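You operate a simulated robot arm through the tools that you are given. There is no shell and no other tool.

You are at the controls of a simulated two-armed robot. One attempt, no reset.

TASK
Open the feed, pump three times, run a burst at the card's pressure, then vent.
Fine: pump with the selector at vent, which bleeds the air; set it to check for the burst.

The check looks at the end state, three seconds after you hand in, the way a careful person would. Anything else that was tipped, shoved, dropped, spilled or broken makes it a failure.

THE ROBOT
Two 7-joint arms with fingered hands on one trunk that stands fixed in place. Base frame: the origin is at the foot of the trunk, x ahead of it, y to its left, z up. Readings come in mm, rad, newtons and seconds.
The left shoulder is at [70, 166, 1143], the right one opposite. With the tool pointing down near the work surface each hand reaches from about 100 to 960 mm from the base axis, measured 20 degrees to its own side. Payload 4.1 kg a hand.
The tool frame of a hand sits at the grasp point between the pads (the TCP): z along the fingers, y along the line on which they close. The tips reach 32 mm beyond it. Largest opening 108 mm; the body of the gripper starts 38 mm behind the TCP. The gripper is a hand of 4 fingers: y runs from the thumb to the fingers, the wrist lies at [-16, -108, -186] in the tool frame.
Orientation is that of the tool frame in the base frame, as a unit quaternion [x, y, z, w]. With the fingers straight down and the wrist toward the robot, the tool's x, y and z point along [0, 1, 0], [1, 0, 0] and [0, 0, -1] of the base frame.

THE INTERFACE
- The arms move only by the tool arm_command. It takes "left_deltas", "right_deltas" or both (then of equal length, played together; a hand with none holds still); each is a list of rows, each a list of 6 numbers: the shift along the tool's x, y, z in mm, then the turn, a rotation vector about the tool's x, y, z in rad. In form: [[tx, ty, tz, ax, ay, az], ...]. A call has 1 to 20 rows; each row is the pose to reach, as a shift and turn from the pose commanded when the call began, along the tool's axes at that moment. Rows are played at 5 a second. More than 50 mm and 0.15 rad between two rows, and nothing of the call is played. Where a pose cannot be reached the arm comes as near as it can. A force on the tool above 40 N (or 10 N above the force at the start of the call, whichever is more), or a blocked arm, ends the call early, and 0.2 s more pass. In this call time passes only in rows, and 0.2 s behind the last. It gives the time, the measured TCP pose, the force on the tool (base axes), the opening and the grip force at its end, in the units of the frame above (readings bear some noise), with the torque about the TCP (base axes, N m) and any sound that the robot's microphone picked up, and new pictures: "views" is both (left out), scene, wrist or none (wrist: the cameras of the hands that moved).
- Cameras (640 x 400 px; columns grow to the right, rows downward): "scene" is now at [124, -48.9, 1374.6]; the picture's right is [-0.54, -0.84, 0.00], its down [-0.46, 0.29, -0.84] and it looks along [0.71, -0.45, -0.54] (base axes); focal length 237 px, centre (320, 200). "left" rides on the left gripper at [-64, -93, -132] in its tool frame; the picture's right is [-0.80, -0.28, 0.53], its down [0.55, -0.71, 0.45] and it looks along [0.25, 0.65, 0.72] (tool axes); focal length 247 px, centre (320, 200). "right" rides on the right gripper at [64, -93, -132] in its tool frame; the picture's right is [-0.80, 0.28, -0.53], its down [-0.55, -0.71, 0.45] and it looks along [-0.25, 0.65, 0.72] (tool axes); focal length 247 px, centre (320, 200).
- move_column(by): slides the trunk up (or, below 0, down) by that many mm; the arms and the scene camera ride with it, the base frame stays. It gives what a move gives, with no picture.
- move_fingers(index, middle, ring, thumb_bend, hand): sets how far each is bent, from 0 (flat) to 1 (curled in); at 0.3 the hand is open as for a grip, at 0.7 the pads meet at the TCP. One left out holds its place. A second passes; each finger stops where it meets its share of the squeeze, and holds until it gets a number again. It is the only way to open and close the hand. It gives what a move gives, with no picture; readings hold the bend of each and the force on the fingers (four entries, about 0 where the hand has none), thumb and palm.
- aim_head(pan, tilt): turns the head with the scene camera to pan (to the left, within 1.501 rad either way) and tilt (down, from -0.506 to 1.204), counted from straight ahead of the robot. It gives what a move gives, and a new picture of the scene camera.
- measure_at(camera, pixels): for up to 12 pixels [column, row] of the newest picture of that camera ("zoom" is the newest enlarged one), the place [x, y, z] in the base frame of the surface seen there, good to about 3 mm. It takes no simulated time.
- zoom(camera, box): a new picture of the part [left, top, right, bottom] of that camera's present view, enlarged. It takes no simulated time.
- finish_job(): hands the job in; it is judged then, once.

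Open the grippers and draw the arms clear of the work before you hand the job in, unless the task says otherwise.

The tools are called after "Request:" by a JSON object that holds its "op" and its "data". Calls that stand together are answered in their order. arm_command: Moves the arms, as the interface text tells. Its arguments: {"type":"object","properties":{"left_deltas":{"type":"array","items":{"type":"array","items":{"type":"number"}}},"right_deltas":{"type":"array","items":{"type":"array","items":{"type":"number"}}},"views":{"type":"string","enum":["both","scene","wrist","none"]}},"required":[]} The other tools are called the same way: move_column (by) slides the trunk up or down; move_fingers (index, middle, ring, thumb_bend, hand) moves the fingers one by one; aim_head (pan, tilt) turns the head that bears the scene camera; measure_at (camera, pixels) gives the place of the surface under pixels of a picture; zoom (camera, box) takes an enlarged picture of a part of a camera's view; finish_job () hands the job in.

At the start:

```text
clock: 0.0
left_tool_pos: [673.0, -21.9, 1203.0]
left_tool_rot: [0.708, 0.707, 0.0, 0.0]
left_wrist_force: [0.2, 0.4, 0.0]
left_wrist_torque: [0.01, 0.01, -0.02]
left_gripper_width: 107.6
left_finger_force: 0.1
left_shape: jaw
left_bend: [0.3, 0.3, 0.3, 0.3]
left_finger forces: [0.0, 0.0, 0.0, 0.0, 0.0, 0.0]
right_tool_pos: [366.2, -420.4, 1265.1]
right_tool_rot: [0.707, 0.707, -0.001, 0.0]
right_wrist_force: [-0.4, -0.2, 0.2]
right_wrist_torque: [0.03, 0.02, 0.0]
right_gripper_width: 107.6
right_finger_force: 0.0
right_shape: jaw
right_bend: [0.3, 0.3, 0.3, 0.3]
right_finger forces: [0.0, 0.1, 0.1, 0.0, 0.0, 0.1]
trunk travel left (down, up): [-650.0, 290.0]
head pan, tilt: [-0.565, 0.576]
```

scene: 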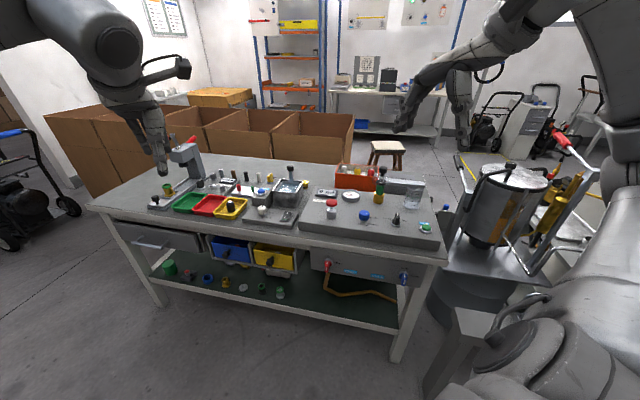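
right: 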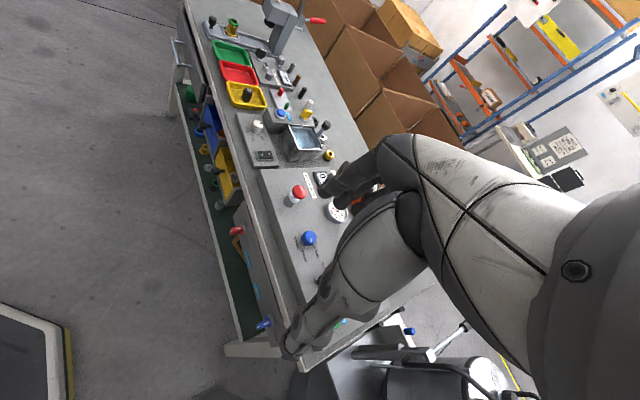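
left: 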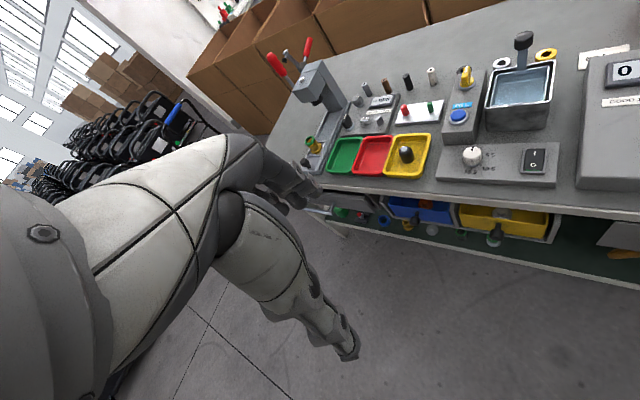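

The bench carries a grey console at about (370,215) with red/blue knobs, which looks like the test unit. I'll zoom in on it to read labels before moving.

Request:
{"op": "zoom", "data": {"camera": "scene", "box": [290, 150, 450, 250]}}

Request:
{"op": "zoom", "data": {"camera": "scene", "box": [140, 130, 320, 240]}}

Request:
{"op": "zoom", "data": {"camera": "scene", "box": [290, 230, 450, 330]}}

```text
4.00 times, centred on (370, 200) of scene
```

zoom: 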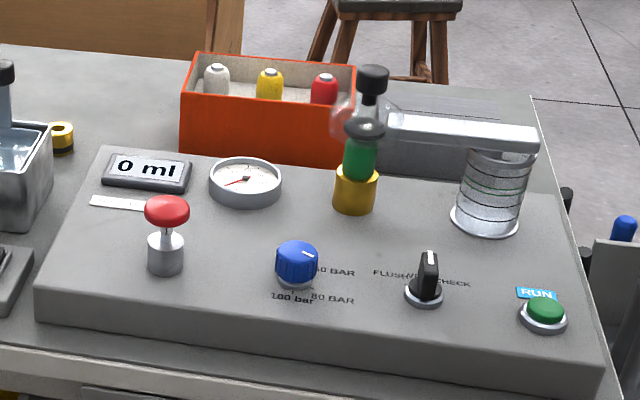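

```text
3.56 times, centred on (230, 185) of scene
```

zoom: 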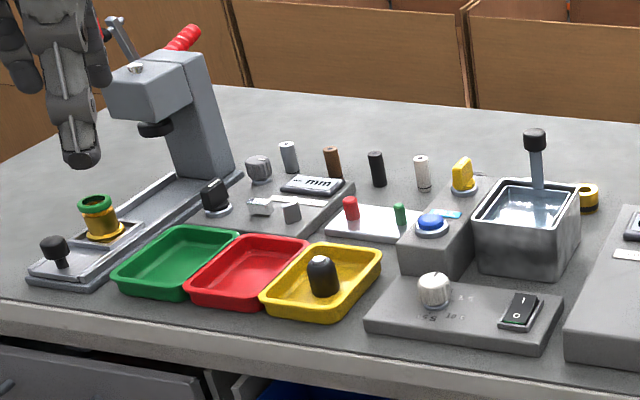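

```text
4.00 times, centred on (370, 280) of scene
```

zoom: 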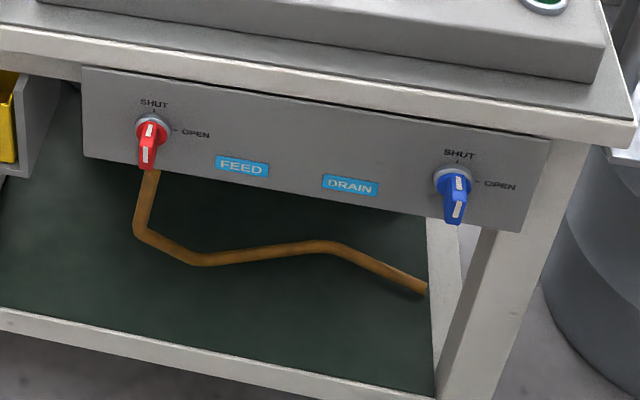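

The console has a red plunger, blue pressure knob, black selector, green RUN button, and the FEED/DRAIN valves sit on the front apron. I still have to find the card and read the labels, so I'll aim the head at the console.

Request:
{"op": "aim_head", "data": {"pan": -0.75, "tilt": 0.75}}

```text
clock: 0.7
left_tool_pos: [673.4, -22.8, 1203.1]
left_tool_rot: [0.707, 0.707, 0.0, 0.0]
left_wrist_force: [0.6, -0.4, 0.7]
left_wrist_torque: [0.0, -0.01, 0.0]
left_gripper_width: 107.6
left_finger_force: 0.0
left_shape: jaw
left_bend: [0.3, 0.3, 0.3, 0.3]
left_finger forces: [0.0, 0.0, 0.0, 0.0, 0.0, 0.1]
right_tool_pos: [367.3, -420.3, 1264.9]
right_tool_rot: [0.707, 0.707, 0.0, 0.0]
right_wrist_force: [-0.8, 0.4, 0.1]
right_wrist_torque: [0.02, 0.0, 0.01]
right_gripper_width: 107.5
right_finger_force: 0.0
right_shape: jaw
right_bend: [0.3, 0.3, 0.3, 0.3]
right_finger forces: [0.0, 0.1, 0.0, 0.0, 0.1, 0.1]
trunk travel left (down, up): [-650.0, 290.0]
head pan, tilt: [-0.75, 0.75]
```

scene: 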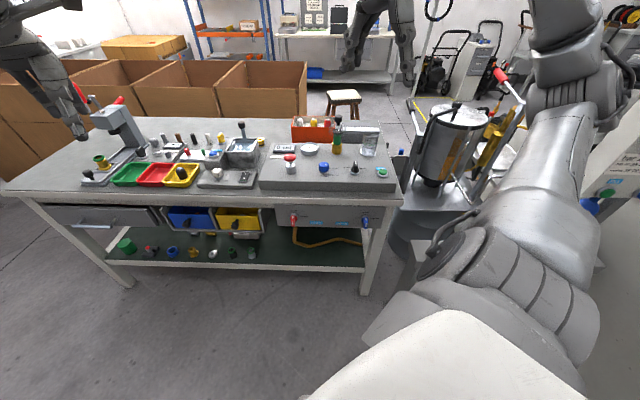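

The console is now at about (330,165). I'll zoom in on the top, the front panel, and the wall area to look for a card.

Request:
{"op": "zoom", "data": {"camera": "scene", "box": [255, 115, 405, 209]}}

Request:
{"op": "zoom", "data": {"camera": "scene", "box": [260, 200, 400, 288]}}

Request:
{"op": "measure_at", "data": {"camera": "scene", "pixels": [[290, 158], [323, 168], [354, 169], [381, 173], [310, 149], [284, 148], [369, 145], [293, 218], [365, 219], [336, 147], [262, 190], [396, 192]]}}

```text
4.26 times, centred on (330, 162) of scene
```

zoom: 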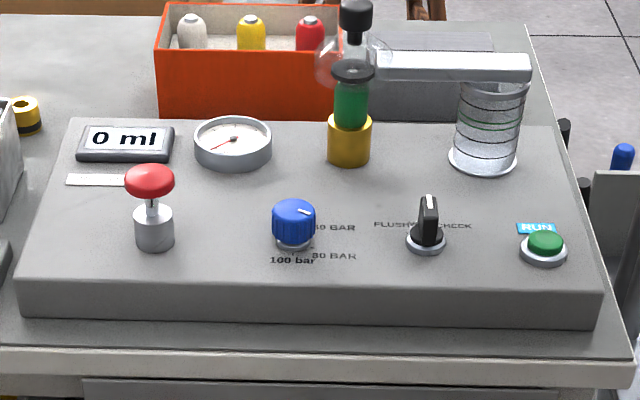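

```text
4.55 times, centred on (330, 244) of scene
```

zoom: 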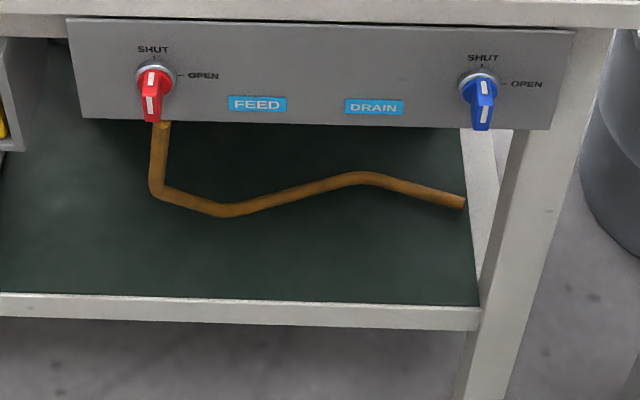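

```text
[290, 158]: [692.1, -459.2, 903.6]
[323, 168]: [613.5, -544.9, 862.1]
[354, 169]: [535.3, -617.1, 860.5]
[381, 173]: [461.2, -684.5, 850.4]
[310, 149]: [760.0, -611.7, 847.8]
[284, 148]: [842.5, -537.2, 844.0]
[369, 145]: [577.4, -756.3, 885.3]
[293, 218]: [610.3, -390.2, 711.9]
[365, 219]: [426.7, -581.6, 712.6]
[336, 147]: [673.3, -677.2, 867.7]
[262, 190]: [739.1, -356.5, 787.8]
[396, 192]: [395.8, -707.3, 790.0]
```

The labels show SHUT/OPEN on both valves, but the pressure card isn't clear yet. I'll zoom on the grey plate behind the nozzle arm, the sticker on the console, and the wall posters.

Request:
{"op": "zoom", "data": {"camera": "scene", "box": [330, 112, 394, 152]}}

Request:
{"op": "zoom", "data": {"camera": "scene", "box": [310, 150, 374, 190]}}

Request:
{"op": "zoom", "data": {"camera": "scene", "box": [265, 135, 329, 175]}}

Request:
{"op": "zoom", "data": {"camera": "scene", "box": [250, 0, 410, 100]}}

```text
10.00 times, centred on (362, 132) of scene
```

zoom: 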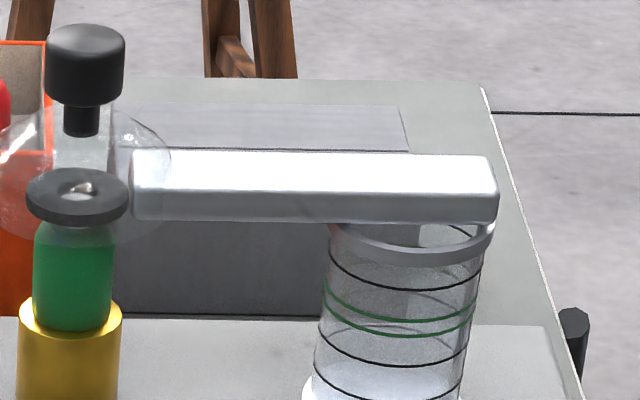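

```text
10.00 times, centred on (342, 170) of scene
```

zoom: 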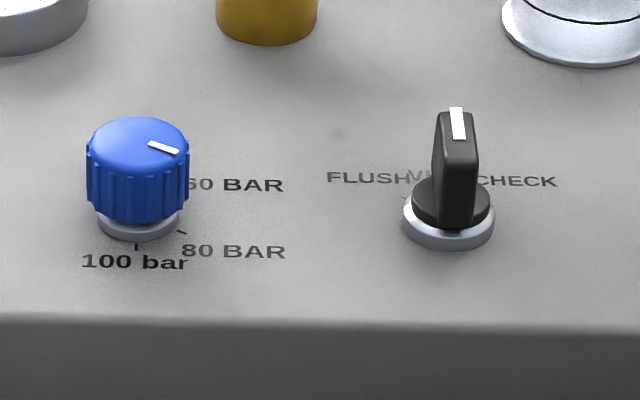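

```text
10.00 times, centred on (297, 155) of scene
```

zoom: 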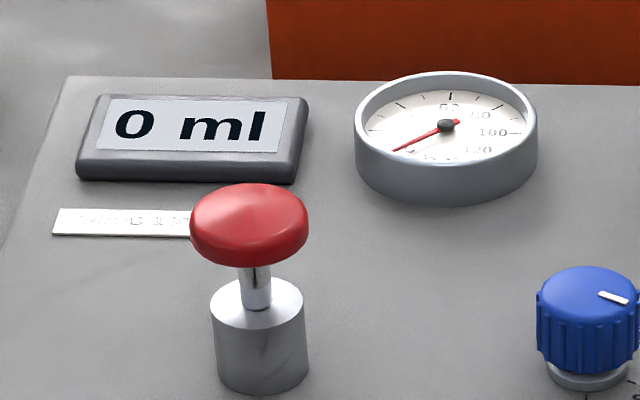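

```text
4.00 times, centred on (330, 50) of scene
```

zoom: 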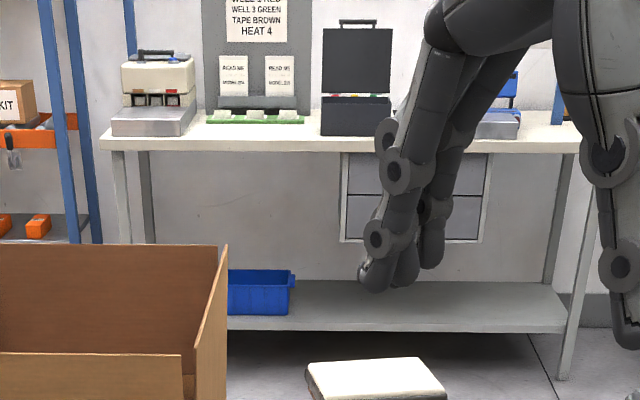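

The selector mark at (362,157) points straight away to VENT, and the other positions are FLUSH and CHECK. No card yet, so I'll lift the head to scan the walls.

Request:
{"op": "aim_head", "data": {"pan": -0.4, "tilt": 0.15}}

Request:
{"op": "zoom", "data": {"camera": "scene", "box": [0, 0, 320, 200]}}

Request:
{"op": "zoom", "data": {"camera": "scene", "box": [320, 0, 640, 200]}}

```text
clock: 1.7
left_tool_pos: [672.8, -22.9, 1203.1]
left_tool_rot: [0.707, 0.707, 0.0, 0.0]
left_wrist_force: [1.0, 0.0, -1.0]
left_wrist_torque: [-0.02, 0.01, 0.01]
left_gripper_width: 107.3
left_finger_force: 0.1
left_shape: jaw
left_bend: [0.3, 0.3, 0.3, 0.3]
left_finger forces: [0.1, 0.0, 0.1, 0.0, 0.1, 0.1]
right_tool_pos: [367.3, -421.0, 1266.0]
right_tool_rot: [0.707, 0.707, 0.0, 0.0]
right_wrist_force: [0.0, 0.9, 0.1]
right_wrist_torque: [-0.01, 0.0, 0.01]
right_gripper_width: 107.5
right_finger_force: 0.0
right_shape: jaw
right_bend: [0.3, 0.3, 0.3, 0.3]
right_finger forces: [0.0, 0.0, 0.0, 0.0, 0.0, 0.0]
trunk travel left (down, up): [-650.0, 290.0]
head pan, tilt: [-0.4, 0.15]
```

scene: 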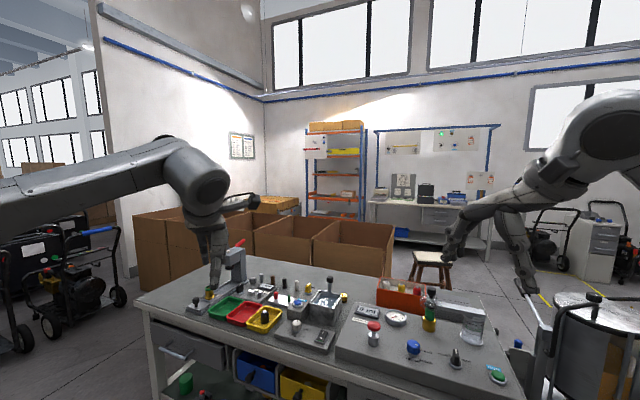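

```text
2.00 times, centred on (160, 100) of scene
```

zoom: 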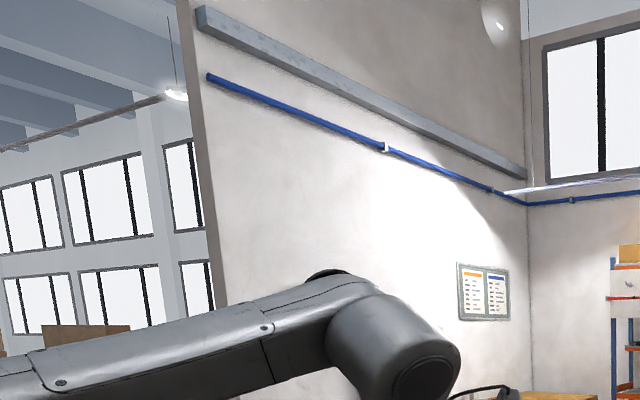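

```text
2.00 times, centred on (480, 100) of scene
```

zoom: 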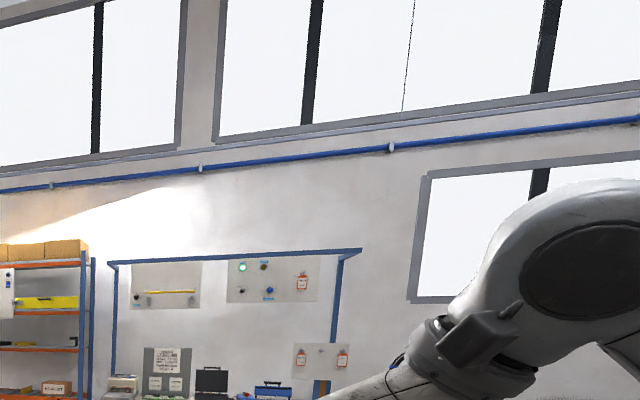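

There are a board at (242,146) on the wall and a card on the shelf stand around (404,188). I'll zoom on each of them.

Request:
{"op": "zoom", "data": {"camera": "scene", "box": [222, 127, 262, 152]}}

Request:
{"op": "zoom", "data": {"camera": "scene", "box": [384, 168, 424, 204]}}

Request:
{"op": "zoom", "data": {"camera": "scene", "box": [380, 270, 540, 390]}}

Request:
{"op": "zoom", "data": {"camera": "scene", "box": [160, 240, 360, 370]}}

```text
16.00 times, centred on (242, 140) of scene
```

zoom: 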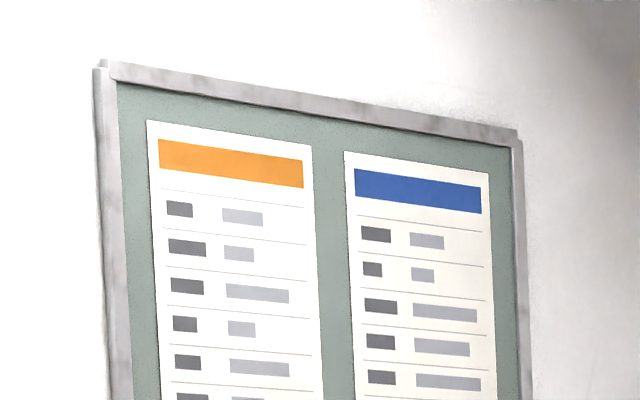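

```text
11.11 times, centred on (404, 186) of scene
```

zoom: 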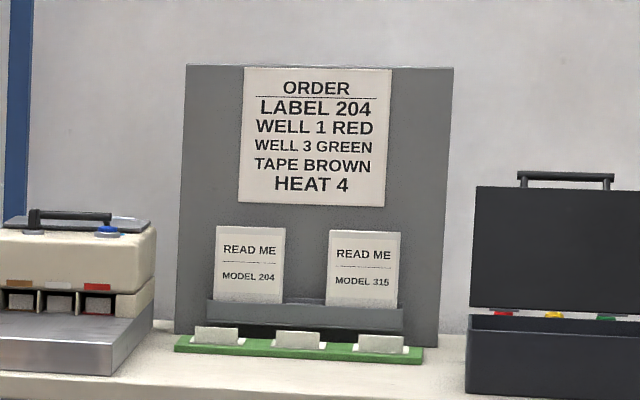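

```text
3.33 times, centred on (460, 330) of scene
```

zoom: 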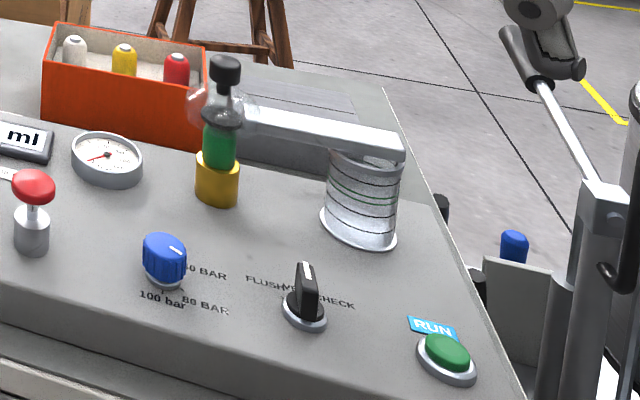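

```text
3.08 times, centred on (260, 305) of scene
```

zoom: 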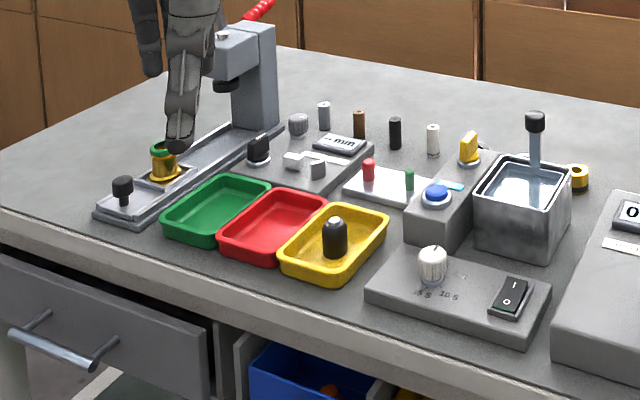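

The order card on the far shelf is for something else (label 204, heat 4). The grey plate behind the console near (445,300) seems to carry print, so I'll zoom in on that and the beaker.

Request:
{"op": "zoom", "data": {"camera": "scene", "box": [430, 285, 510, 335]}}

Request:
{"op": "zoom", "data": {"camera": "scene", "box": [380, 125, 500, 200]}}

Request:
{"op": "measure_at", "data": {"camera": "scene", "pixels": [[455, 300], [480, 302], [470, 320], [455, 316], [375, 290], [420, 300], [432, 292], [430, 318], [470, 330]]}}

```text
8.00 times, centred on (470, 310) of scene
```

zoom: 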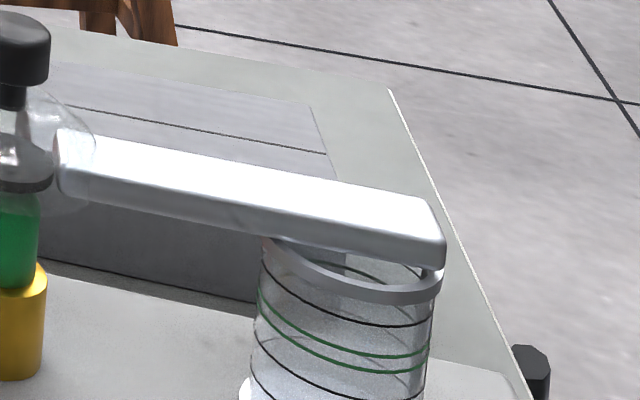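

```text
5.33 times, centred on (440, 162) of scene
```

zoom: 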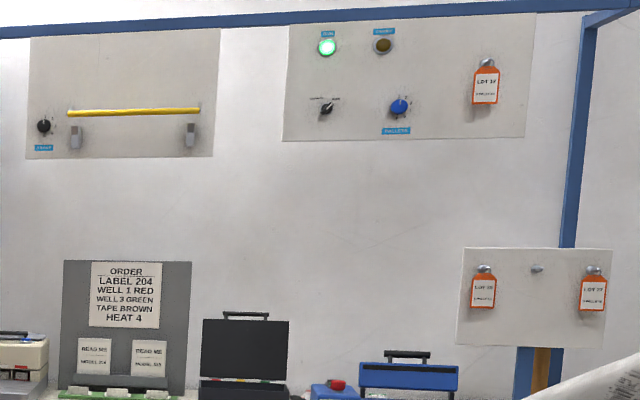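

```text
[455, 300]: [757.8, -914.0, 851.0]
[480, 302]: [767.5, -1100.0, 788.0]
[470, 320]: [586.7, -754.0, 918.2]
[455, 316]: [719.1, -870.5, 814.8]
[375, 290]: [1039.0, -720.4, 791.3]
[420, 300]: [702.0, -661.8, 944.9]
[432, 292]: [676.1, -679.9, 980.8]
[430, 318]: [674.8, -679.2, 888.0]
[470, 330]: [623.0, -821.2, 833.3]
```

The wall panels belong to other stations. I'll look further right for the card.

Request:
{"op": "aim_head", "data": {"pan": -1.2, "tilt": 0.4}}

Request:
{"op": "aim_head", "data": {"pan": 0.5, "tilt": 0.3}}

```text
clock: 2.9
left_tool_pos: [673.4, -22.0, 1203.3]
left_tool_rot: [0.707, 0.708, 0.0, 0.0]
left_wrist_force: [0.4, -0.1, 0.0]
left_wrist_torque: [-0.03, 0.02, 0.03]
left_gripper_width: 107.7
left_finger_force: 0.0
left_shape: jaw
left_bend: [0.3, 0.3, 0.3, 0.3]
left_finger forces: [0.1, 0.0, 0.0, 0.0, 0.1, 0.0]
right_tool_pos: [367.5, -420.6, 1263.9]
right_tool_rot: [0.707, 0.707, 0.001, 0.001]
right_wrist_force: [0.5, 0.3, -0.5]
right_wrist_torque: [0.0, -0.03, -0.01]
right_gripper_width: 107.5
right_finger_force: 0.2
right_shape: jaw
right_bend: [0.3, 0.3, 0.3, 0.3]
right_finger forces: [0.1, 0.0, 0.1, 0.0, 0.0, 0.1]
trunk travel left (down, up): [-650.0, 290.0]
head pan, tilt: [-1.201, 0.4]
```

scene: 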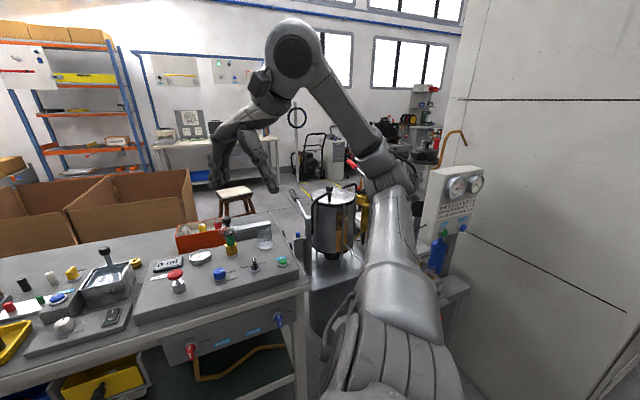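

```text
clock: 4.6
left_tool_pos: [672.2, -21.9, 1203.0]
left_tool_rot: [0.707, 0.707, -0.001, 0.0]
left_wrist_force: [0.1, 0.4, -0.2]
left_wrist_torque: [-0.02, -0.01, 0.0]
left_gripper_width: 107.7
left_finger_force: 0.1
left_shape: jaw
left_bend: [0.3, 0.3, 0.3, 0.3]
left_finger forces: [0.0, 0.0, 0.0, 0.1, 0.1, 0.1]
right_tool_pos: [367.8, -421.7, 1265.7]
right_tool_rot: [0.707, 0.707, -0.001, 0.0]
right_wrist_force: [-0.4, 1.0, -0.5]
right_wrist_torque: [0.0, 0.02, 0.01]
right_gripper_width: 107.9
right_finger_force: 0.1
right_shape: jaw
right_bend: [0.3, 0.3, 0.3, 0.3]
right_finger forces: [0.0, 0.1, 0.0, 0.0, 0.0, 0.0]
trunk travel left (down, up): [-650.0, 290.0]
head pan, tilt: [0.499, 0.3]
```

scene: 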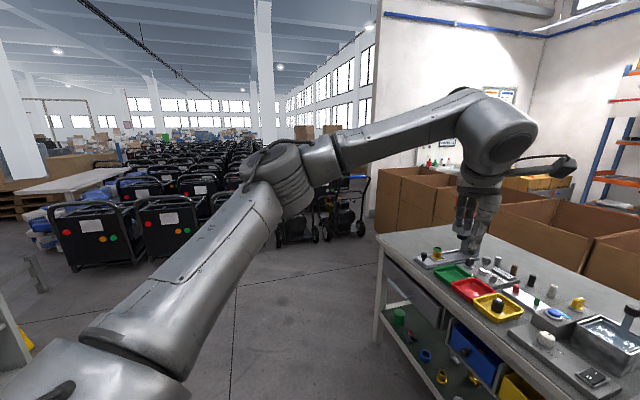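

No card is visible in these directions. I'll raise the trunk for a steeper look down onto the console and the grey box behind it.

Request:
{"op": "move_column", "data": {"by": 280}}

Request:
{"op": "aim_head", "data": {"pan": -0.75, "tilt": 0.85}}

Request:
{"op": "zoom", "data": {"camera": "scene", "box": [240, 100, 440, 225]}}

```text
clock: 7.4
left_tool_pos: [673.8, -22.2, 1482.6]
left_tool_rot: [0.707, 0.707, 0.0, 0.0]
left_wrist_force: [0.4, 0.2, 0.6]
left_wrist_torque: [0.0, 0.01, -0.01]
left_gripper_width: 108.0
left_finger_force: 0.1
left_shape: jaw
left_bend: [0.3, 0.3, 0.3, 0.3]
left_finger forces: [0.0, 0.0, 0.0, 0.1, 0.0, 0.0]
right_tool_pos: [367.1, -420.9, 1545.4]
right_tool_rot: [0.707, 0.707, 0.0, 0.0]
right_wrist_force: [0.4, -0.7, 0.7]
right_wrist_torque: [0.01, 0.01, 0.03]
right_gripper_width: 107.5
right_finger_force: 0.1
right_shape: jaw
right_bend: [0.3, 0.3, 0.3, 0.3]
right_finger forces: [0.1, 0.1, 0.0, 0.1, 0.1, 0.1]
trunk travel left (down, up): [-930.0, 10.0]
head pan, tilt: [0.499, 0.3]
```

```text
clock: 8.8
left_tool_pos: [671.8, -22.4, 1482.0]
left_tool_rot: [0.707, 0.707, -0.001, 0.0]
left_wrist_force: [0.0, -0.6, 0.3]
left_wrist_torque: [0.01, 0.0, 0.01]
left_gripper_width: 107.5
left_finger_force: 0.1
left_shape: jaw
left_bend: [0.3, 0.3, 0.3, 0.3]
left_finger forces: [0.1, 0.1, 0.0, 0.1, 0.0, 0.0]
right_tool_pos: [368.2, -421.7, 1545.9]
right_tool_rot: [0.707, 0.707, 0.0, 0.0]
right_wrist_force: [0.0, 0.0, -0.7]
right_wrist_torque: [0.0, 0.01, -0.01]
right_gripper_width: 107.7
right_finger_force: 0.0
right_shape: jaw
right_bend: [0.3, 0.3, 0.3, 0.3]
right_finger forces: [0.1, 0.0, 0.0, 0.2, 0.0, 0.0]
trunk travel left (down, up): [-930.0, 10.0]
head pan, tilt: [-0.75, 0.85]
```

scene: 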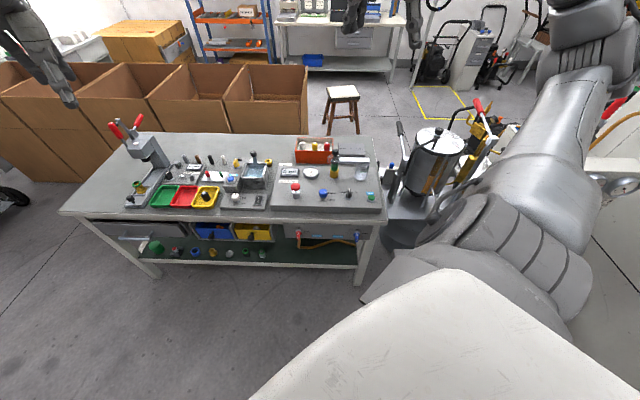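

```text
3.20 times, centred on (340, 162) of scene
```

zoom: 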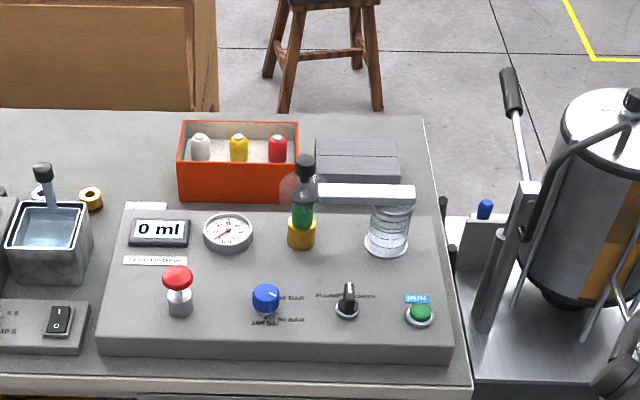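

A white strip shows behind the 0 ml display at about (285,164) and a label strip at (288,181). I'll zoom on these, the grey box and the knob labels.

Request:
{"op": "zoom", "data": {"camera": "scene", "box": [268, 155, 324, 190]}}

Request:
{"op": "zoom", "data": {"camera": "scene", "box": [305, 140, 385, 190]}}

Request:
{"op": "zoom", "data": {"camera": "scene", "box": [310, 180, 382, 215]}}

Request:
{"op": "measure_at", "data": {"camera": "scene", "pixels": [[285, 164], [288, 181], [340, 145], [350, 147], [364, 147], [352, 155], [335, 160]]}}

```text
11.43 times, centred on (296, 172) of scene
```

zoom: 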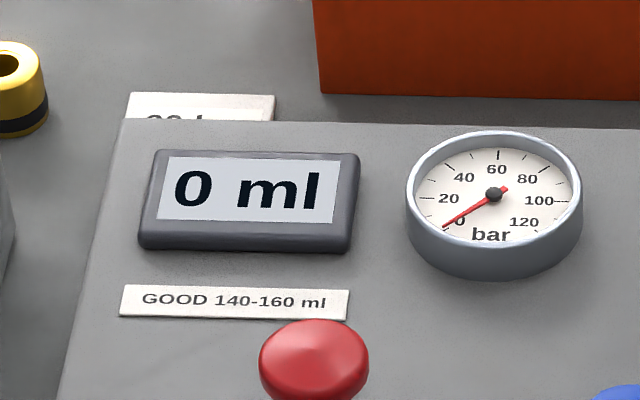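

```text
8.00 times, centred on (345, 165) of scene
```

zoom: 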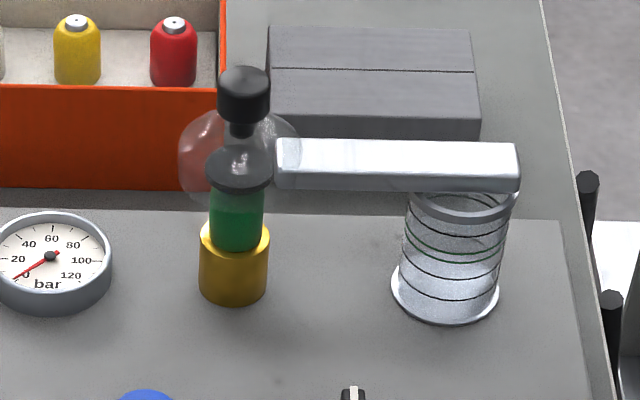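

```text
8.89 times, centred on (346, 198) of scene
```

zoom: 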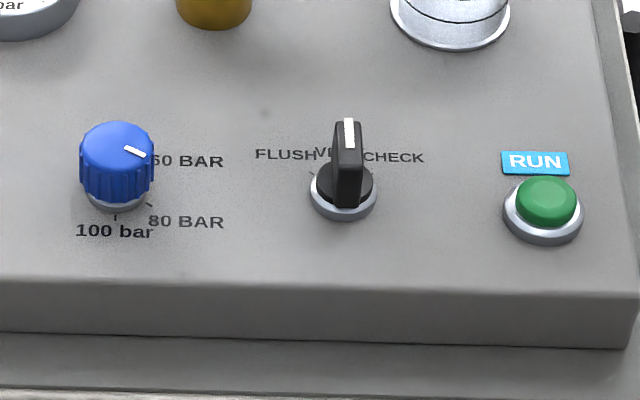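

```text
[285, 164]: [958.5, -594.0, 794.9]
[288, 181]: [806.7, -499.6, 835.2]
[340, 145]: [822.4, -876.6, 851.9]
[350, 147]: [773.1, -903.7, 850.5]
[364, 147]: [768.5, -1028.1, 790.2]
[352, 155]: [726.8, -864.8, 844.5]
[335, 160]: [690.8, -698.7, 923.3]
```

The card seems to be the white sheet behind the console at [958,-594,795], showing "?0 b.." partly hidden. I'll look through the right wrist camera from here.

Request:
{"op": "zoom", "data": {"camera": "right", "box": [160, 50, 480, 250]}}

Request:
{"op": "zoom", "data": {"camera": "left", "box": [320, 0, 640, 200]}}

```text
2.00 times, centred on (320, 150) of right
```

zoom: 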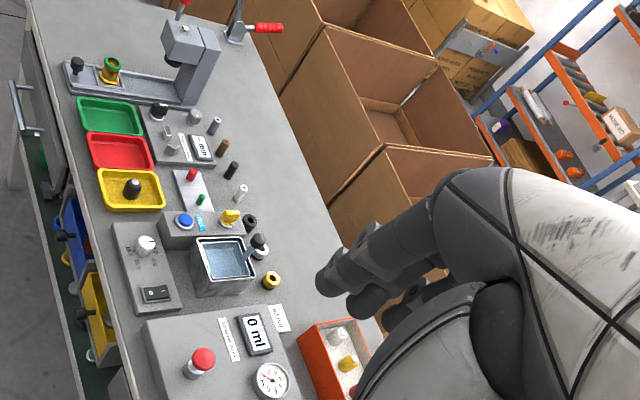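

```text
2.00 times, centred on (480, 100) of left
```

zoom: 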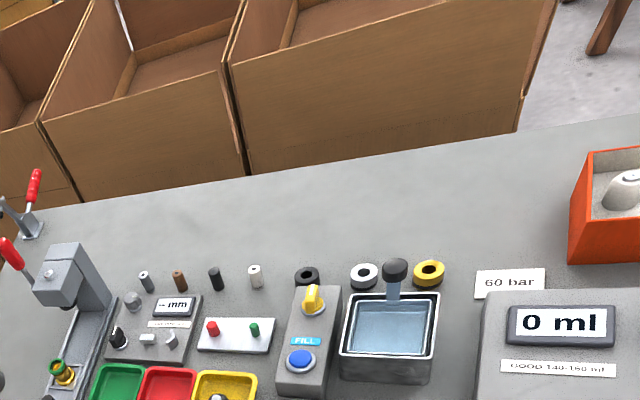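

The left wrist camera shows the card reading "60 bar" at roughly (575,142). I'll zoom in on it in both cameras to confirm.

Request:
{"op": "zoom", "data": {"camera": "left", "box": [545, 125, 609, 165]}}

Request:
{"op": "zoom", "data": {"camera": "right", "box": [260, 190, 324, 230]}}

```text
10.00 times, centred on (577, 145) of left
```

zoom: 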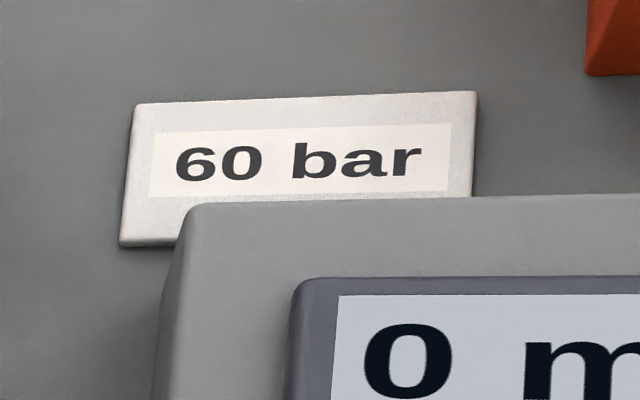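

```text
10.00 times, centred on (292, 210) of right
```

zoom: 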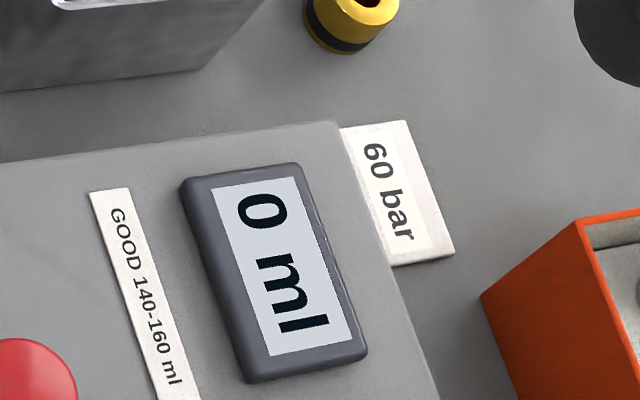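

The card clearly says 60 bar. Now I'll bring the trunk back down and bring the right hand over the console, yawed to face the bench, to read the pressure knob's scale from above.

Request:
{"op": "move_column", "data": {"by": -280}}

Request:
{"op": "arm_command", "data": {"right_deltas": [[0, 20, 0, 0, 0, 0.13], [0, 40, 0, 0, 0, 0.26], [0, 60, 0, 0, 0, 0.39], [0, 80, 0, 0, 0, 0.52], [0, 100, 0, 0, 0, 0.65], [0, 110, 0, 0, 0, 0.77]], "views": "both"}}

```text
clock: 11.7
left_tool_pos: [672.6, -22.5, 1202.8]
left_tool_rot: [0.707, 0.707, 0.001, 0.001]
left_wrist_force: [0.4, 0.5, -0.1]
left_wrist_torque: [-0.01, -0.02, -0.04]
left_gripper_width: 107.4
left_finger_force: 0.0
left_shape: jaw
left_bend: [0.3, 0.3, 0.3, 0.3]
left_finger forces: [0.0, 0.0, 0.0, 0.0, 0.1, 0.1]
right_tool_pos: [367.4, -421.6, 1264.3]
right_tool_rot: [0.707, 0.707, -0.001, 0.0]
right_wrist_force: [-0.1, -0.6, 0.8]
right_wrist_torque: [-0.03, 0.01, 0.0]
right_gripper_width: 107.7
right_finger_force: 0.1
right_shape: jaw
right_bend: [0.3, 0.3, 0.3, 0.3]
right_finger forces: [0.0, 0.0, 0.1, 0.1, 0.0, 0.0]
trunk travel left (down, up): [-650.0, 290.0]
head pan, tilt: [-0.75, 0.85]
```

```text
clock: 13.1
left_tool_pos: [673.1, -21.1, 1203.5]
left_tool_rot: [0.707, 0.708, -0.001, 0.0]
left_wrist_force: [0.1, 0.8, -0.3]
left_wrist_torque: [0.0, 0.0, 0.03]
left_gripper_width: 107.7
left_finger_force: 0.1
left_shape: jaw
left_bend: [0.3, 0.3, 0.3, 0.3]
left_finger forces: [0.0, 0.0, 0.0, 0.0, 0.1, 0.1]
right_tool_pos: [477.5, -419.7, 1264.8]
right_tool_rot: [0.921, 0.389, 0.0, 0.0]
right_wrist_force: [0.4, -0.1, -0.2]
right_wrist_torque: [-0.02, 0.01, 0.01]
right_gripper_width: 107.8
right_finger_force: 0.0
right_shape: jaw
right_bend: [0.3, 0.3, 0.3, 0.3]
right_finger forces: [0.1, 0.0, 0.0, 0.0, 0.0, 0.1]
trunk travel left (down, up): [-650.0, 290.0]
head pan, tilt: [-0.75, 0.85]
```

scene: 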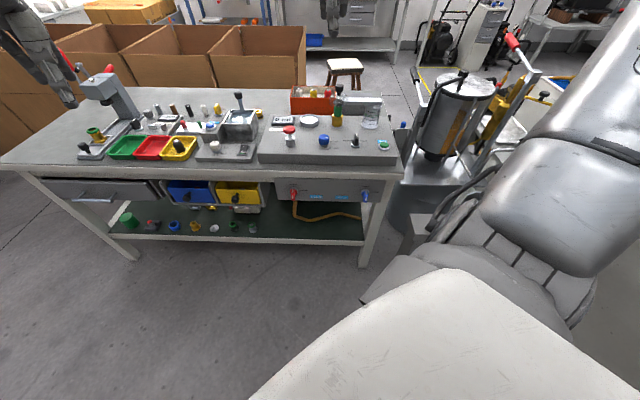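
right: 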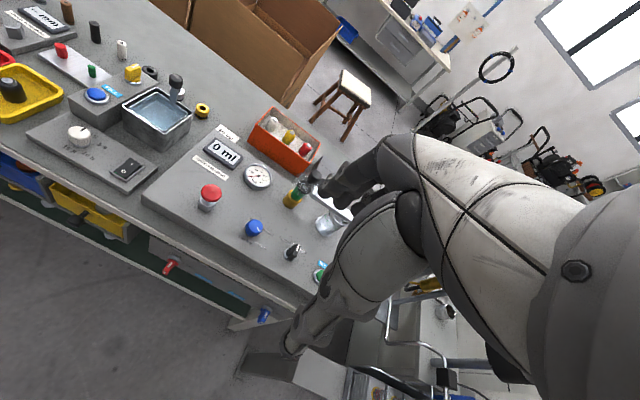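

The right wrist camera now sees the whole console around (250,210). I'll zoom on the knobs and the front valves.

Request:
{"op": "zoom", "data": {"camera": "right", "box": [220, 200, 316, 260]}}

Request:
{"op": "zoom", "data": {"camera": "right", "box": [140, 245, 204, 285]}}

Request:
{"op": "zoom", "data": {"camera": "right", "box": [170, 140, 330, 240]}}

Request:
{"op": "measure_at", "data": {"camera": "right", "pixels": [[210, 190], [254, 226], [292, 250], [317, 272], [143, 203], [300, 300], [222, 152], [205, 145], [257, 177], [169, 266]]}}

```text
6.67 times, centred on (268, 230) of right
```

zoom: 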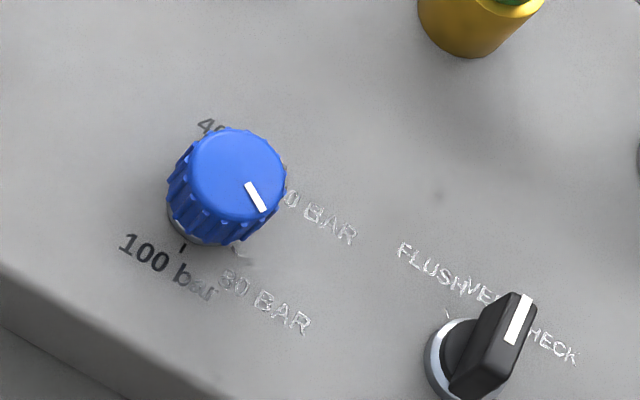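

```text
10.00 times, centred on (172, 265) of right
```

zoom: 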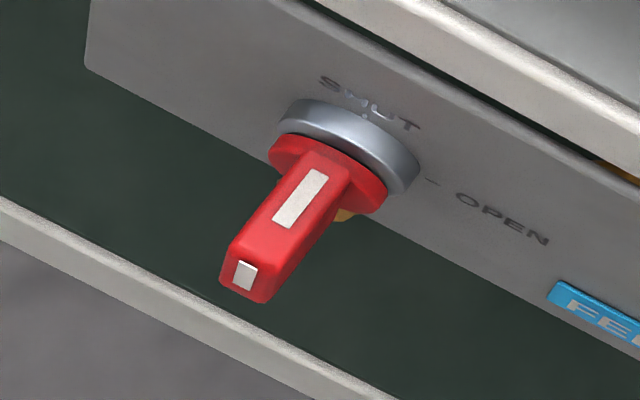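

```text
4.00 times, centred on (250, 190) of right
```

zoom: 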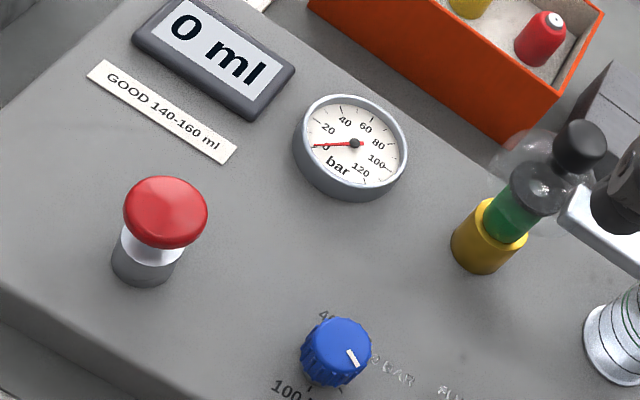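

```text
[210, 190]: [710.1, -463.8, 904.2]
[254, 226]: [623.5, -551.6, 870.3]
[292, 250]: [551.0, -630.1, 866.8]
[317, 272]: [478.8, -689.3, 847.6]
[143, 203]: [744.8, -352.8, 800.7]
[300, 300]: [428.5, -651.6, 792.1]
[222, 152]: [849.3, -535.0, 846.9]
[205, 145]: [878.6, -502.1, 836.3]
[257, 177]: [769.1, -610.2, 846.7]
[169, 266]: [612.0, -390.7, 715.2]
```

The knob scale reads 40 / 60 / 80 / 100 and its pointer is at about the 80 mark, so it must go one step back to 60. The feed lever (red, mark up at SHUT) is around (612,-391,713); I'll measure the panel plane and the lever in detail.

Request:
{"op": "zoom", "data": {"camera": "right", "box": [140, 245, 204, 285]}}

Request:
{"op": "measure_at", "data": {"camera": "zoom", "pixels": [[200, 90], [500, 215], [430, 160], [355, 112], [310, 190], [240, 250], [228, 240], [275, 250], [250, 290], [350, 200], [285, 140], [300, 250]]}}

```text
10.00 times, centred on (172, 265) of right
```

zoom: 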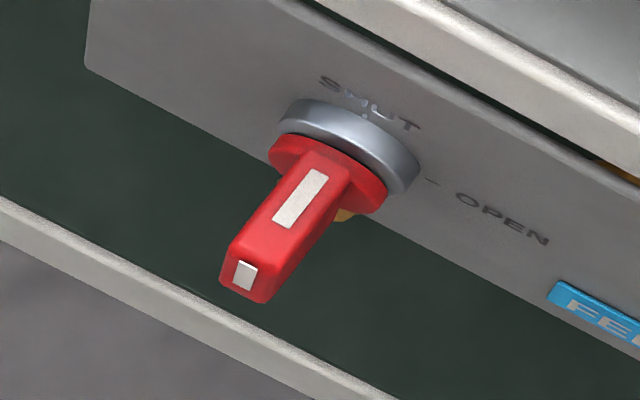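

```text
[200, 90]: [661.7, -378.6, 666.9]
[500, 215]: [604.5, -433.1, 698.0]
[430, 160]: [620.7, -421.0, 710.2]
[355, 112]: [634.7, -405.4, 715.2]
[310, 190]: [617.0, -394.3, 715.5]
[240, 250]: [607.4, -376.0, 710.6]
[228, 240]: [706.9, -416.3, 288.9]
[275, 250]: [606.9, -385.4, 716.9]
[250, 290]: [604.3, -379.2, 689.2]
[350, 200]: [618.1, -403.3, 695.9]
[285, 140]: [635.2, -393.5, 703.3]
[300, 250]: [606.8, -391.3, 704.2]
```

The lever's end is at about (605,-379,702), sticking out ~39 mm from the apron, with OPEN 90° clockwise. I'll lower the trunk for a level approach and pitch the right hand to point horizontally at the apron, well back from it.

Request:
{"op": "move_column", "data": {"by": -250}}

Request:
{"op": "arm_command", "data": {"right_deltas": [[11, -12, 0, -0.1427, 0, 0], [22, -24, 0, -0.2855, 0, 0], [33, -37, 0, -0.428, 0, 0], [43, -49, 0, -0.571, 0, 0], [54, -61, 0, -0.714, 0, 0], [65, -73, 0, -0.856, 0, 0], [76, -85, 0, -0.999, 0, 0], [87, -97, 0, -1.142, 0, 0], [98, -110, 0, -1.285, 0, 0], [109, -122, 0, -1.427, 0, 0], [119, -134, 0, -1.57, 0, 0]], "views": "both"}}

```text
clock: 15.7
left_tool_pos: [672.4, -23.0, 953.2]
left_tool_rot: [0.707, 0.707, 0.0, 0.001]
left_wrist_force: [-0.4, -0.7, -0.5]
left_wrist_torque: [0.01, 0.01, 0.0]
left_gripper_width: 107.6
left_finger_force: 0.0
left_shape: jaw
left_bend: [0.3, 0.3, 0.3, 0.3]
left_finger forces: [0.1, 0.0, 0.0, 0.0, 0.1, 0.0]
right_tool_pos: [476.7, -420.4, 1015.1]
right_tool_rot: [0.921, 0.39, 0.001, 0.0]
right_wrist_force: [0.1, 0.8, -0.2]
right_wrist_torque: [-0.02, 0.02, 0.0]
right_gripper_width: 107.5
right_finger_force: 0.0
right_shape: jaw
right_bend: [0.3, 0.3, 0.3, 0.3]
right_finger forces: [0.1, 0.0, 0.1, 0.0, 0.1, 0.0]
trunk travel left (down, up): [-400.0, 540.0]
head pan, tilt: [-0.75, 0.85]
```

```text
clock: 18.1
left_tool_pos: [674.1, -21.7, 952.8]
left_tool_rot: [0.707, 0.707, -0.001, -0.001]
left_wrist_force: [0.5, 0.9, 0.1]
left_wrist_torque: [0.01, 0.01, 0.03]
left_gripper_width: 107.8
left_finger_force: 0.0
left_shape: jaw
left_bend: [0.3, 0.3, 0.3, 0.3]
left_finger forces: [0.0, 0.1, 0.0, 0.1, 0.0, 0.0]
right_tool_pos: [505.0, -343.3, 1123.3]
right_tool_rot: [0.651, 0.289, 0.274, 0.646]
right_wrist_force: [-0.2, 0.5, -0.5]
right_wrist_torque: [0.01, -0.01, -0.02]
right_gripper_width: 107.6
right_finger_force: 0.0
right_shape: jaw
right_bend: [0.3, 0.3, 0.3, 0.3]
right_finger forces: [0.1, 0.0, 0.1, 0.0, 0.0, 0.1]
right hand out of reach, approached as far as the arm can: row 8, 9, 10, 11
trunk travel left (down, up): [-400.0, 540.0]
head pan, tilt: [-0.75, 0.85]
```

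scene: 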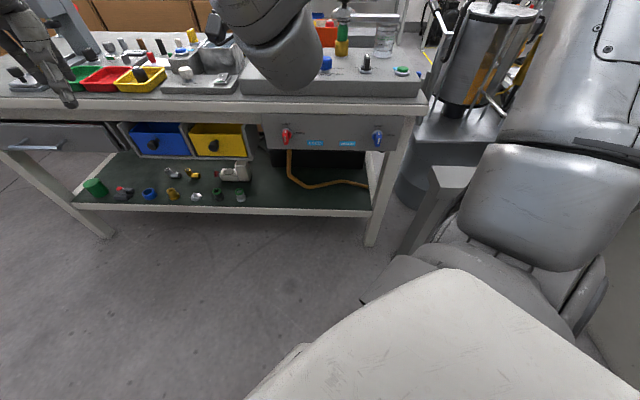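
right: 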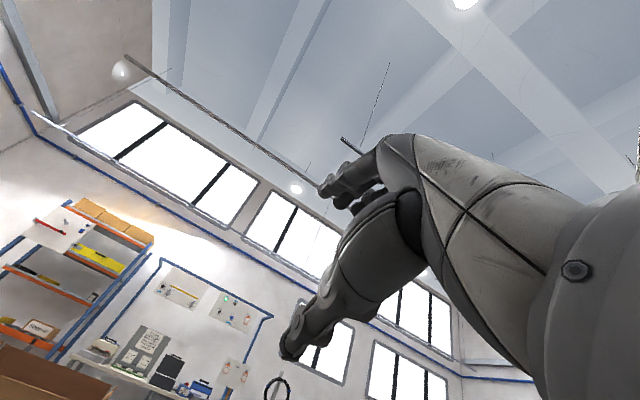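

The hand is now pointing level along the bench normal, but that pose was too close to the shoulder (stopped at z 1123). I'll raise the trunk so that the upper arm can hang, then bring the hand down in front of the apron.

Request:
{"op": "move_column", "data": {"by": 250}}

Request:
{"op": "arm_command", "data": {"right_deltas": [[0, -45, 0, 0, 0, 0], [0, -90, 0, 0, 0, 0], [0, -135, 0, 0, 0, 0], [0, -180, 0, 0, 0, 0], [0, -225, 0, 0, 0, 0], [0, -270, 0, 0, 0, 0]], "views": "both"}}

```text
clock: 20.6
left_tool_pos: [673.4, -21.7, 1202.9]
left_tool_rot: [0.708, 0.707, 0.0, 0.0]
left_wrist_force: [0.1, -0.2, -0.2]
left_wrist_torque: [0.01, -0.01, 0.01]
left_gripper_width: 107.5
left_finger_force: 0.0
left_shape: jaw
left_bend: [0.3, 0.3, 0.3, 0.3]
left_finger forces: [0.0, 0.1, 0.0, 0.0, 0.1, 0.0]
right_tool_pos: [504.1, -344.3, 1372.9]
right_tool_rot: [0.651, 0.291, 0.275, 0.644]
right_wrist_force: [0.8, 0.1, -0.3]
right_wrist_torque: [0.01, 0.01, -0.02]
right_gripper_width: 108.0
right_finger_force: 0.1
right_shape: jaw
right_bend: [0.3, 0.3, 0.3, 0.3]
right_finger forces: [0.1, 0.0, 0.1, 0.0, 0.1, 0.0]
trunk travel left (down, up): [-650.0, 290.0]
head pan, tilt: [-0.75, 0.85]
```

```text
clock: 22.0
left_tool_pos: [674.4, -22.0, 1202.3]
left_tool_rot: [0.707, 0.707, 0.0, 0.0]
left_wrist_force: [-0.1, -0.1, -0.2]
left_wrist_torque: [-0.03, -0.01, 0.04]
left_gripper_width: 108.0
left_finger_force: 0.0
left_shape: jaw
left_bend: [0.3, 0.3, 0.3, 0.3]
left_finger forces: [0.1, 0.0, 0.1, 0.1, 0.1, 0.1]
right_tool_pos: [499.9, -392.8, 1326.1]
right_tool_rot: [0.657, 0.29, 0.272, 0.641]
right_wrist_force: [-1.2, 0.4, 0.6]
right_wrist_torque: [0.05, 0.0, 0.01]
right_gripper_width: 107.8
right_finger_force: 0.0
right_shape: jaw
right_bend: [0.3, 0.3, 0.3, 0.3]
right_finger forces: [0.0, 0.0, 0.0, 0.1, 0.0, 0.1]
right hand out of reach, approached as far as the arm can: row 1, 2, 3, 4, 5, 6
trunk travel left (down, up): [-650.0, 290.0]
head pan, tilt: [-0.75, 0.85]
```

scene: 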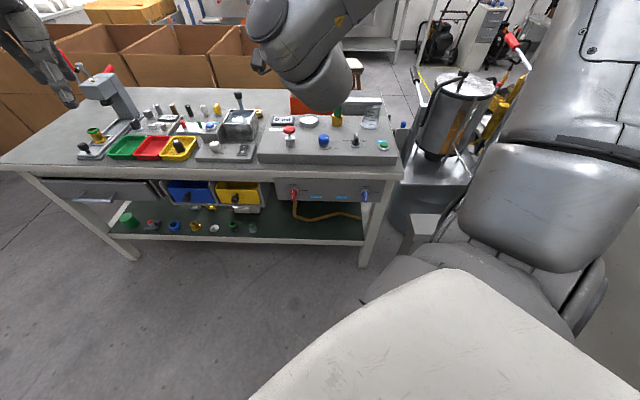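
right: 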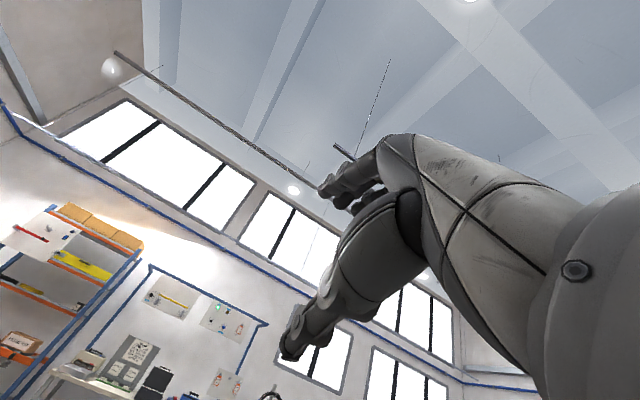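

That pitched-up pose is at the right arm's wrist limit; the feed valve lies straight ahead of the left shoulder, so I'll use the left hand for it. First I'll return the right hand to pointing down and park it back to the right.

Request:
{"op": "arm_command", "data": {"right_deltas": [[-10, 10, -14, 0.1427, 0, 0], [-20, 20, -28, 0.2855, 0, 0], [-30, 30, -42, 0.428, 0, 0], [-40, 40, -56, 0.571, 0, 0], [-50, 50, -70, 0.714, 0, 0], [-60, 60, -84, 0.856, 0, 0], [-70, 70, -98, 0.999, 0, 0], [-80, 80, -112, 1.142, 0, 0], [-90, 90, -126, 1.285, 0, 0], [-95, 95, -140, 1.427, 0, 0], [-100, 100, -150, 1.57, 0, 0]], "views": "scene"}}

```text
clock: 24.4
left_tool_pos: [673.9, -22.4, 1202.6]
left_tool_rot: [0.708, 0.707, 0.001, -0.001]
left_wrist_force: [-0.1, -0.1, 0.1]
left_wrist_torque: [0.03, -0.02, 0.04]
left_gripper_width: 107.2
left_finger_force: 0.1
left_shape: jaw
left_bend: [0.3, 0.3, 0.3, 0.3]
left_finger forces: [0.1, 0.1, 0.0, 0.0, 0.0, 0.0]
right_tool_pos: [324.1, -362.3, 1432.3]
right_tool_rot: [0.916, 0.4, -0.01, -0.005]
right_wrist_force: [1.0, -0.4, 0.2]
right_wrist_torque: [0.01, 0.01, 0.02]
right_gripper_width: 107.8
right_finger_force: 0.1
right_shape: jaw
right_bend: [0.3, 0.3, 0.3, 0.3]
right_finger forces: [0.1, 0.0, 0.0, 0.0, 0.0, 0.0]
trunk travel left (down, up): [-650.0, 290.0]
head pan, tilt: [-0.75, 0.85]
```

scene: 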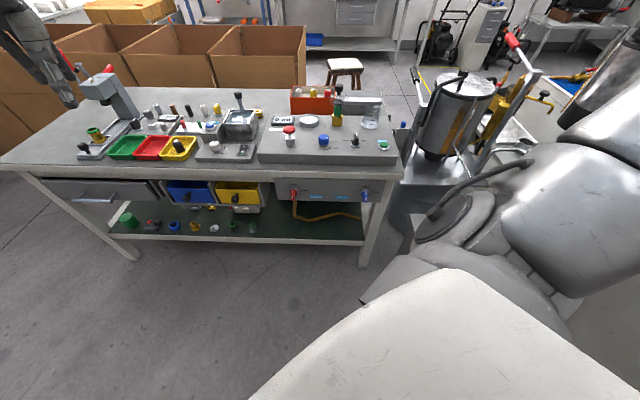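

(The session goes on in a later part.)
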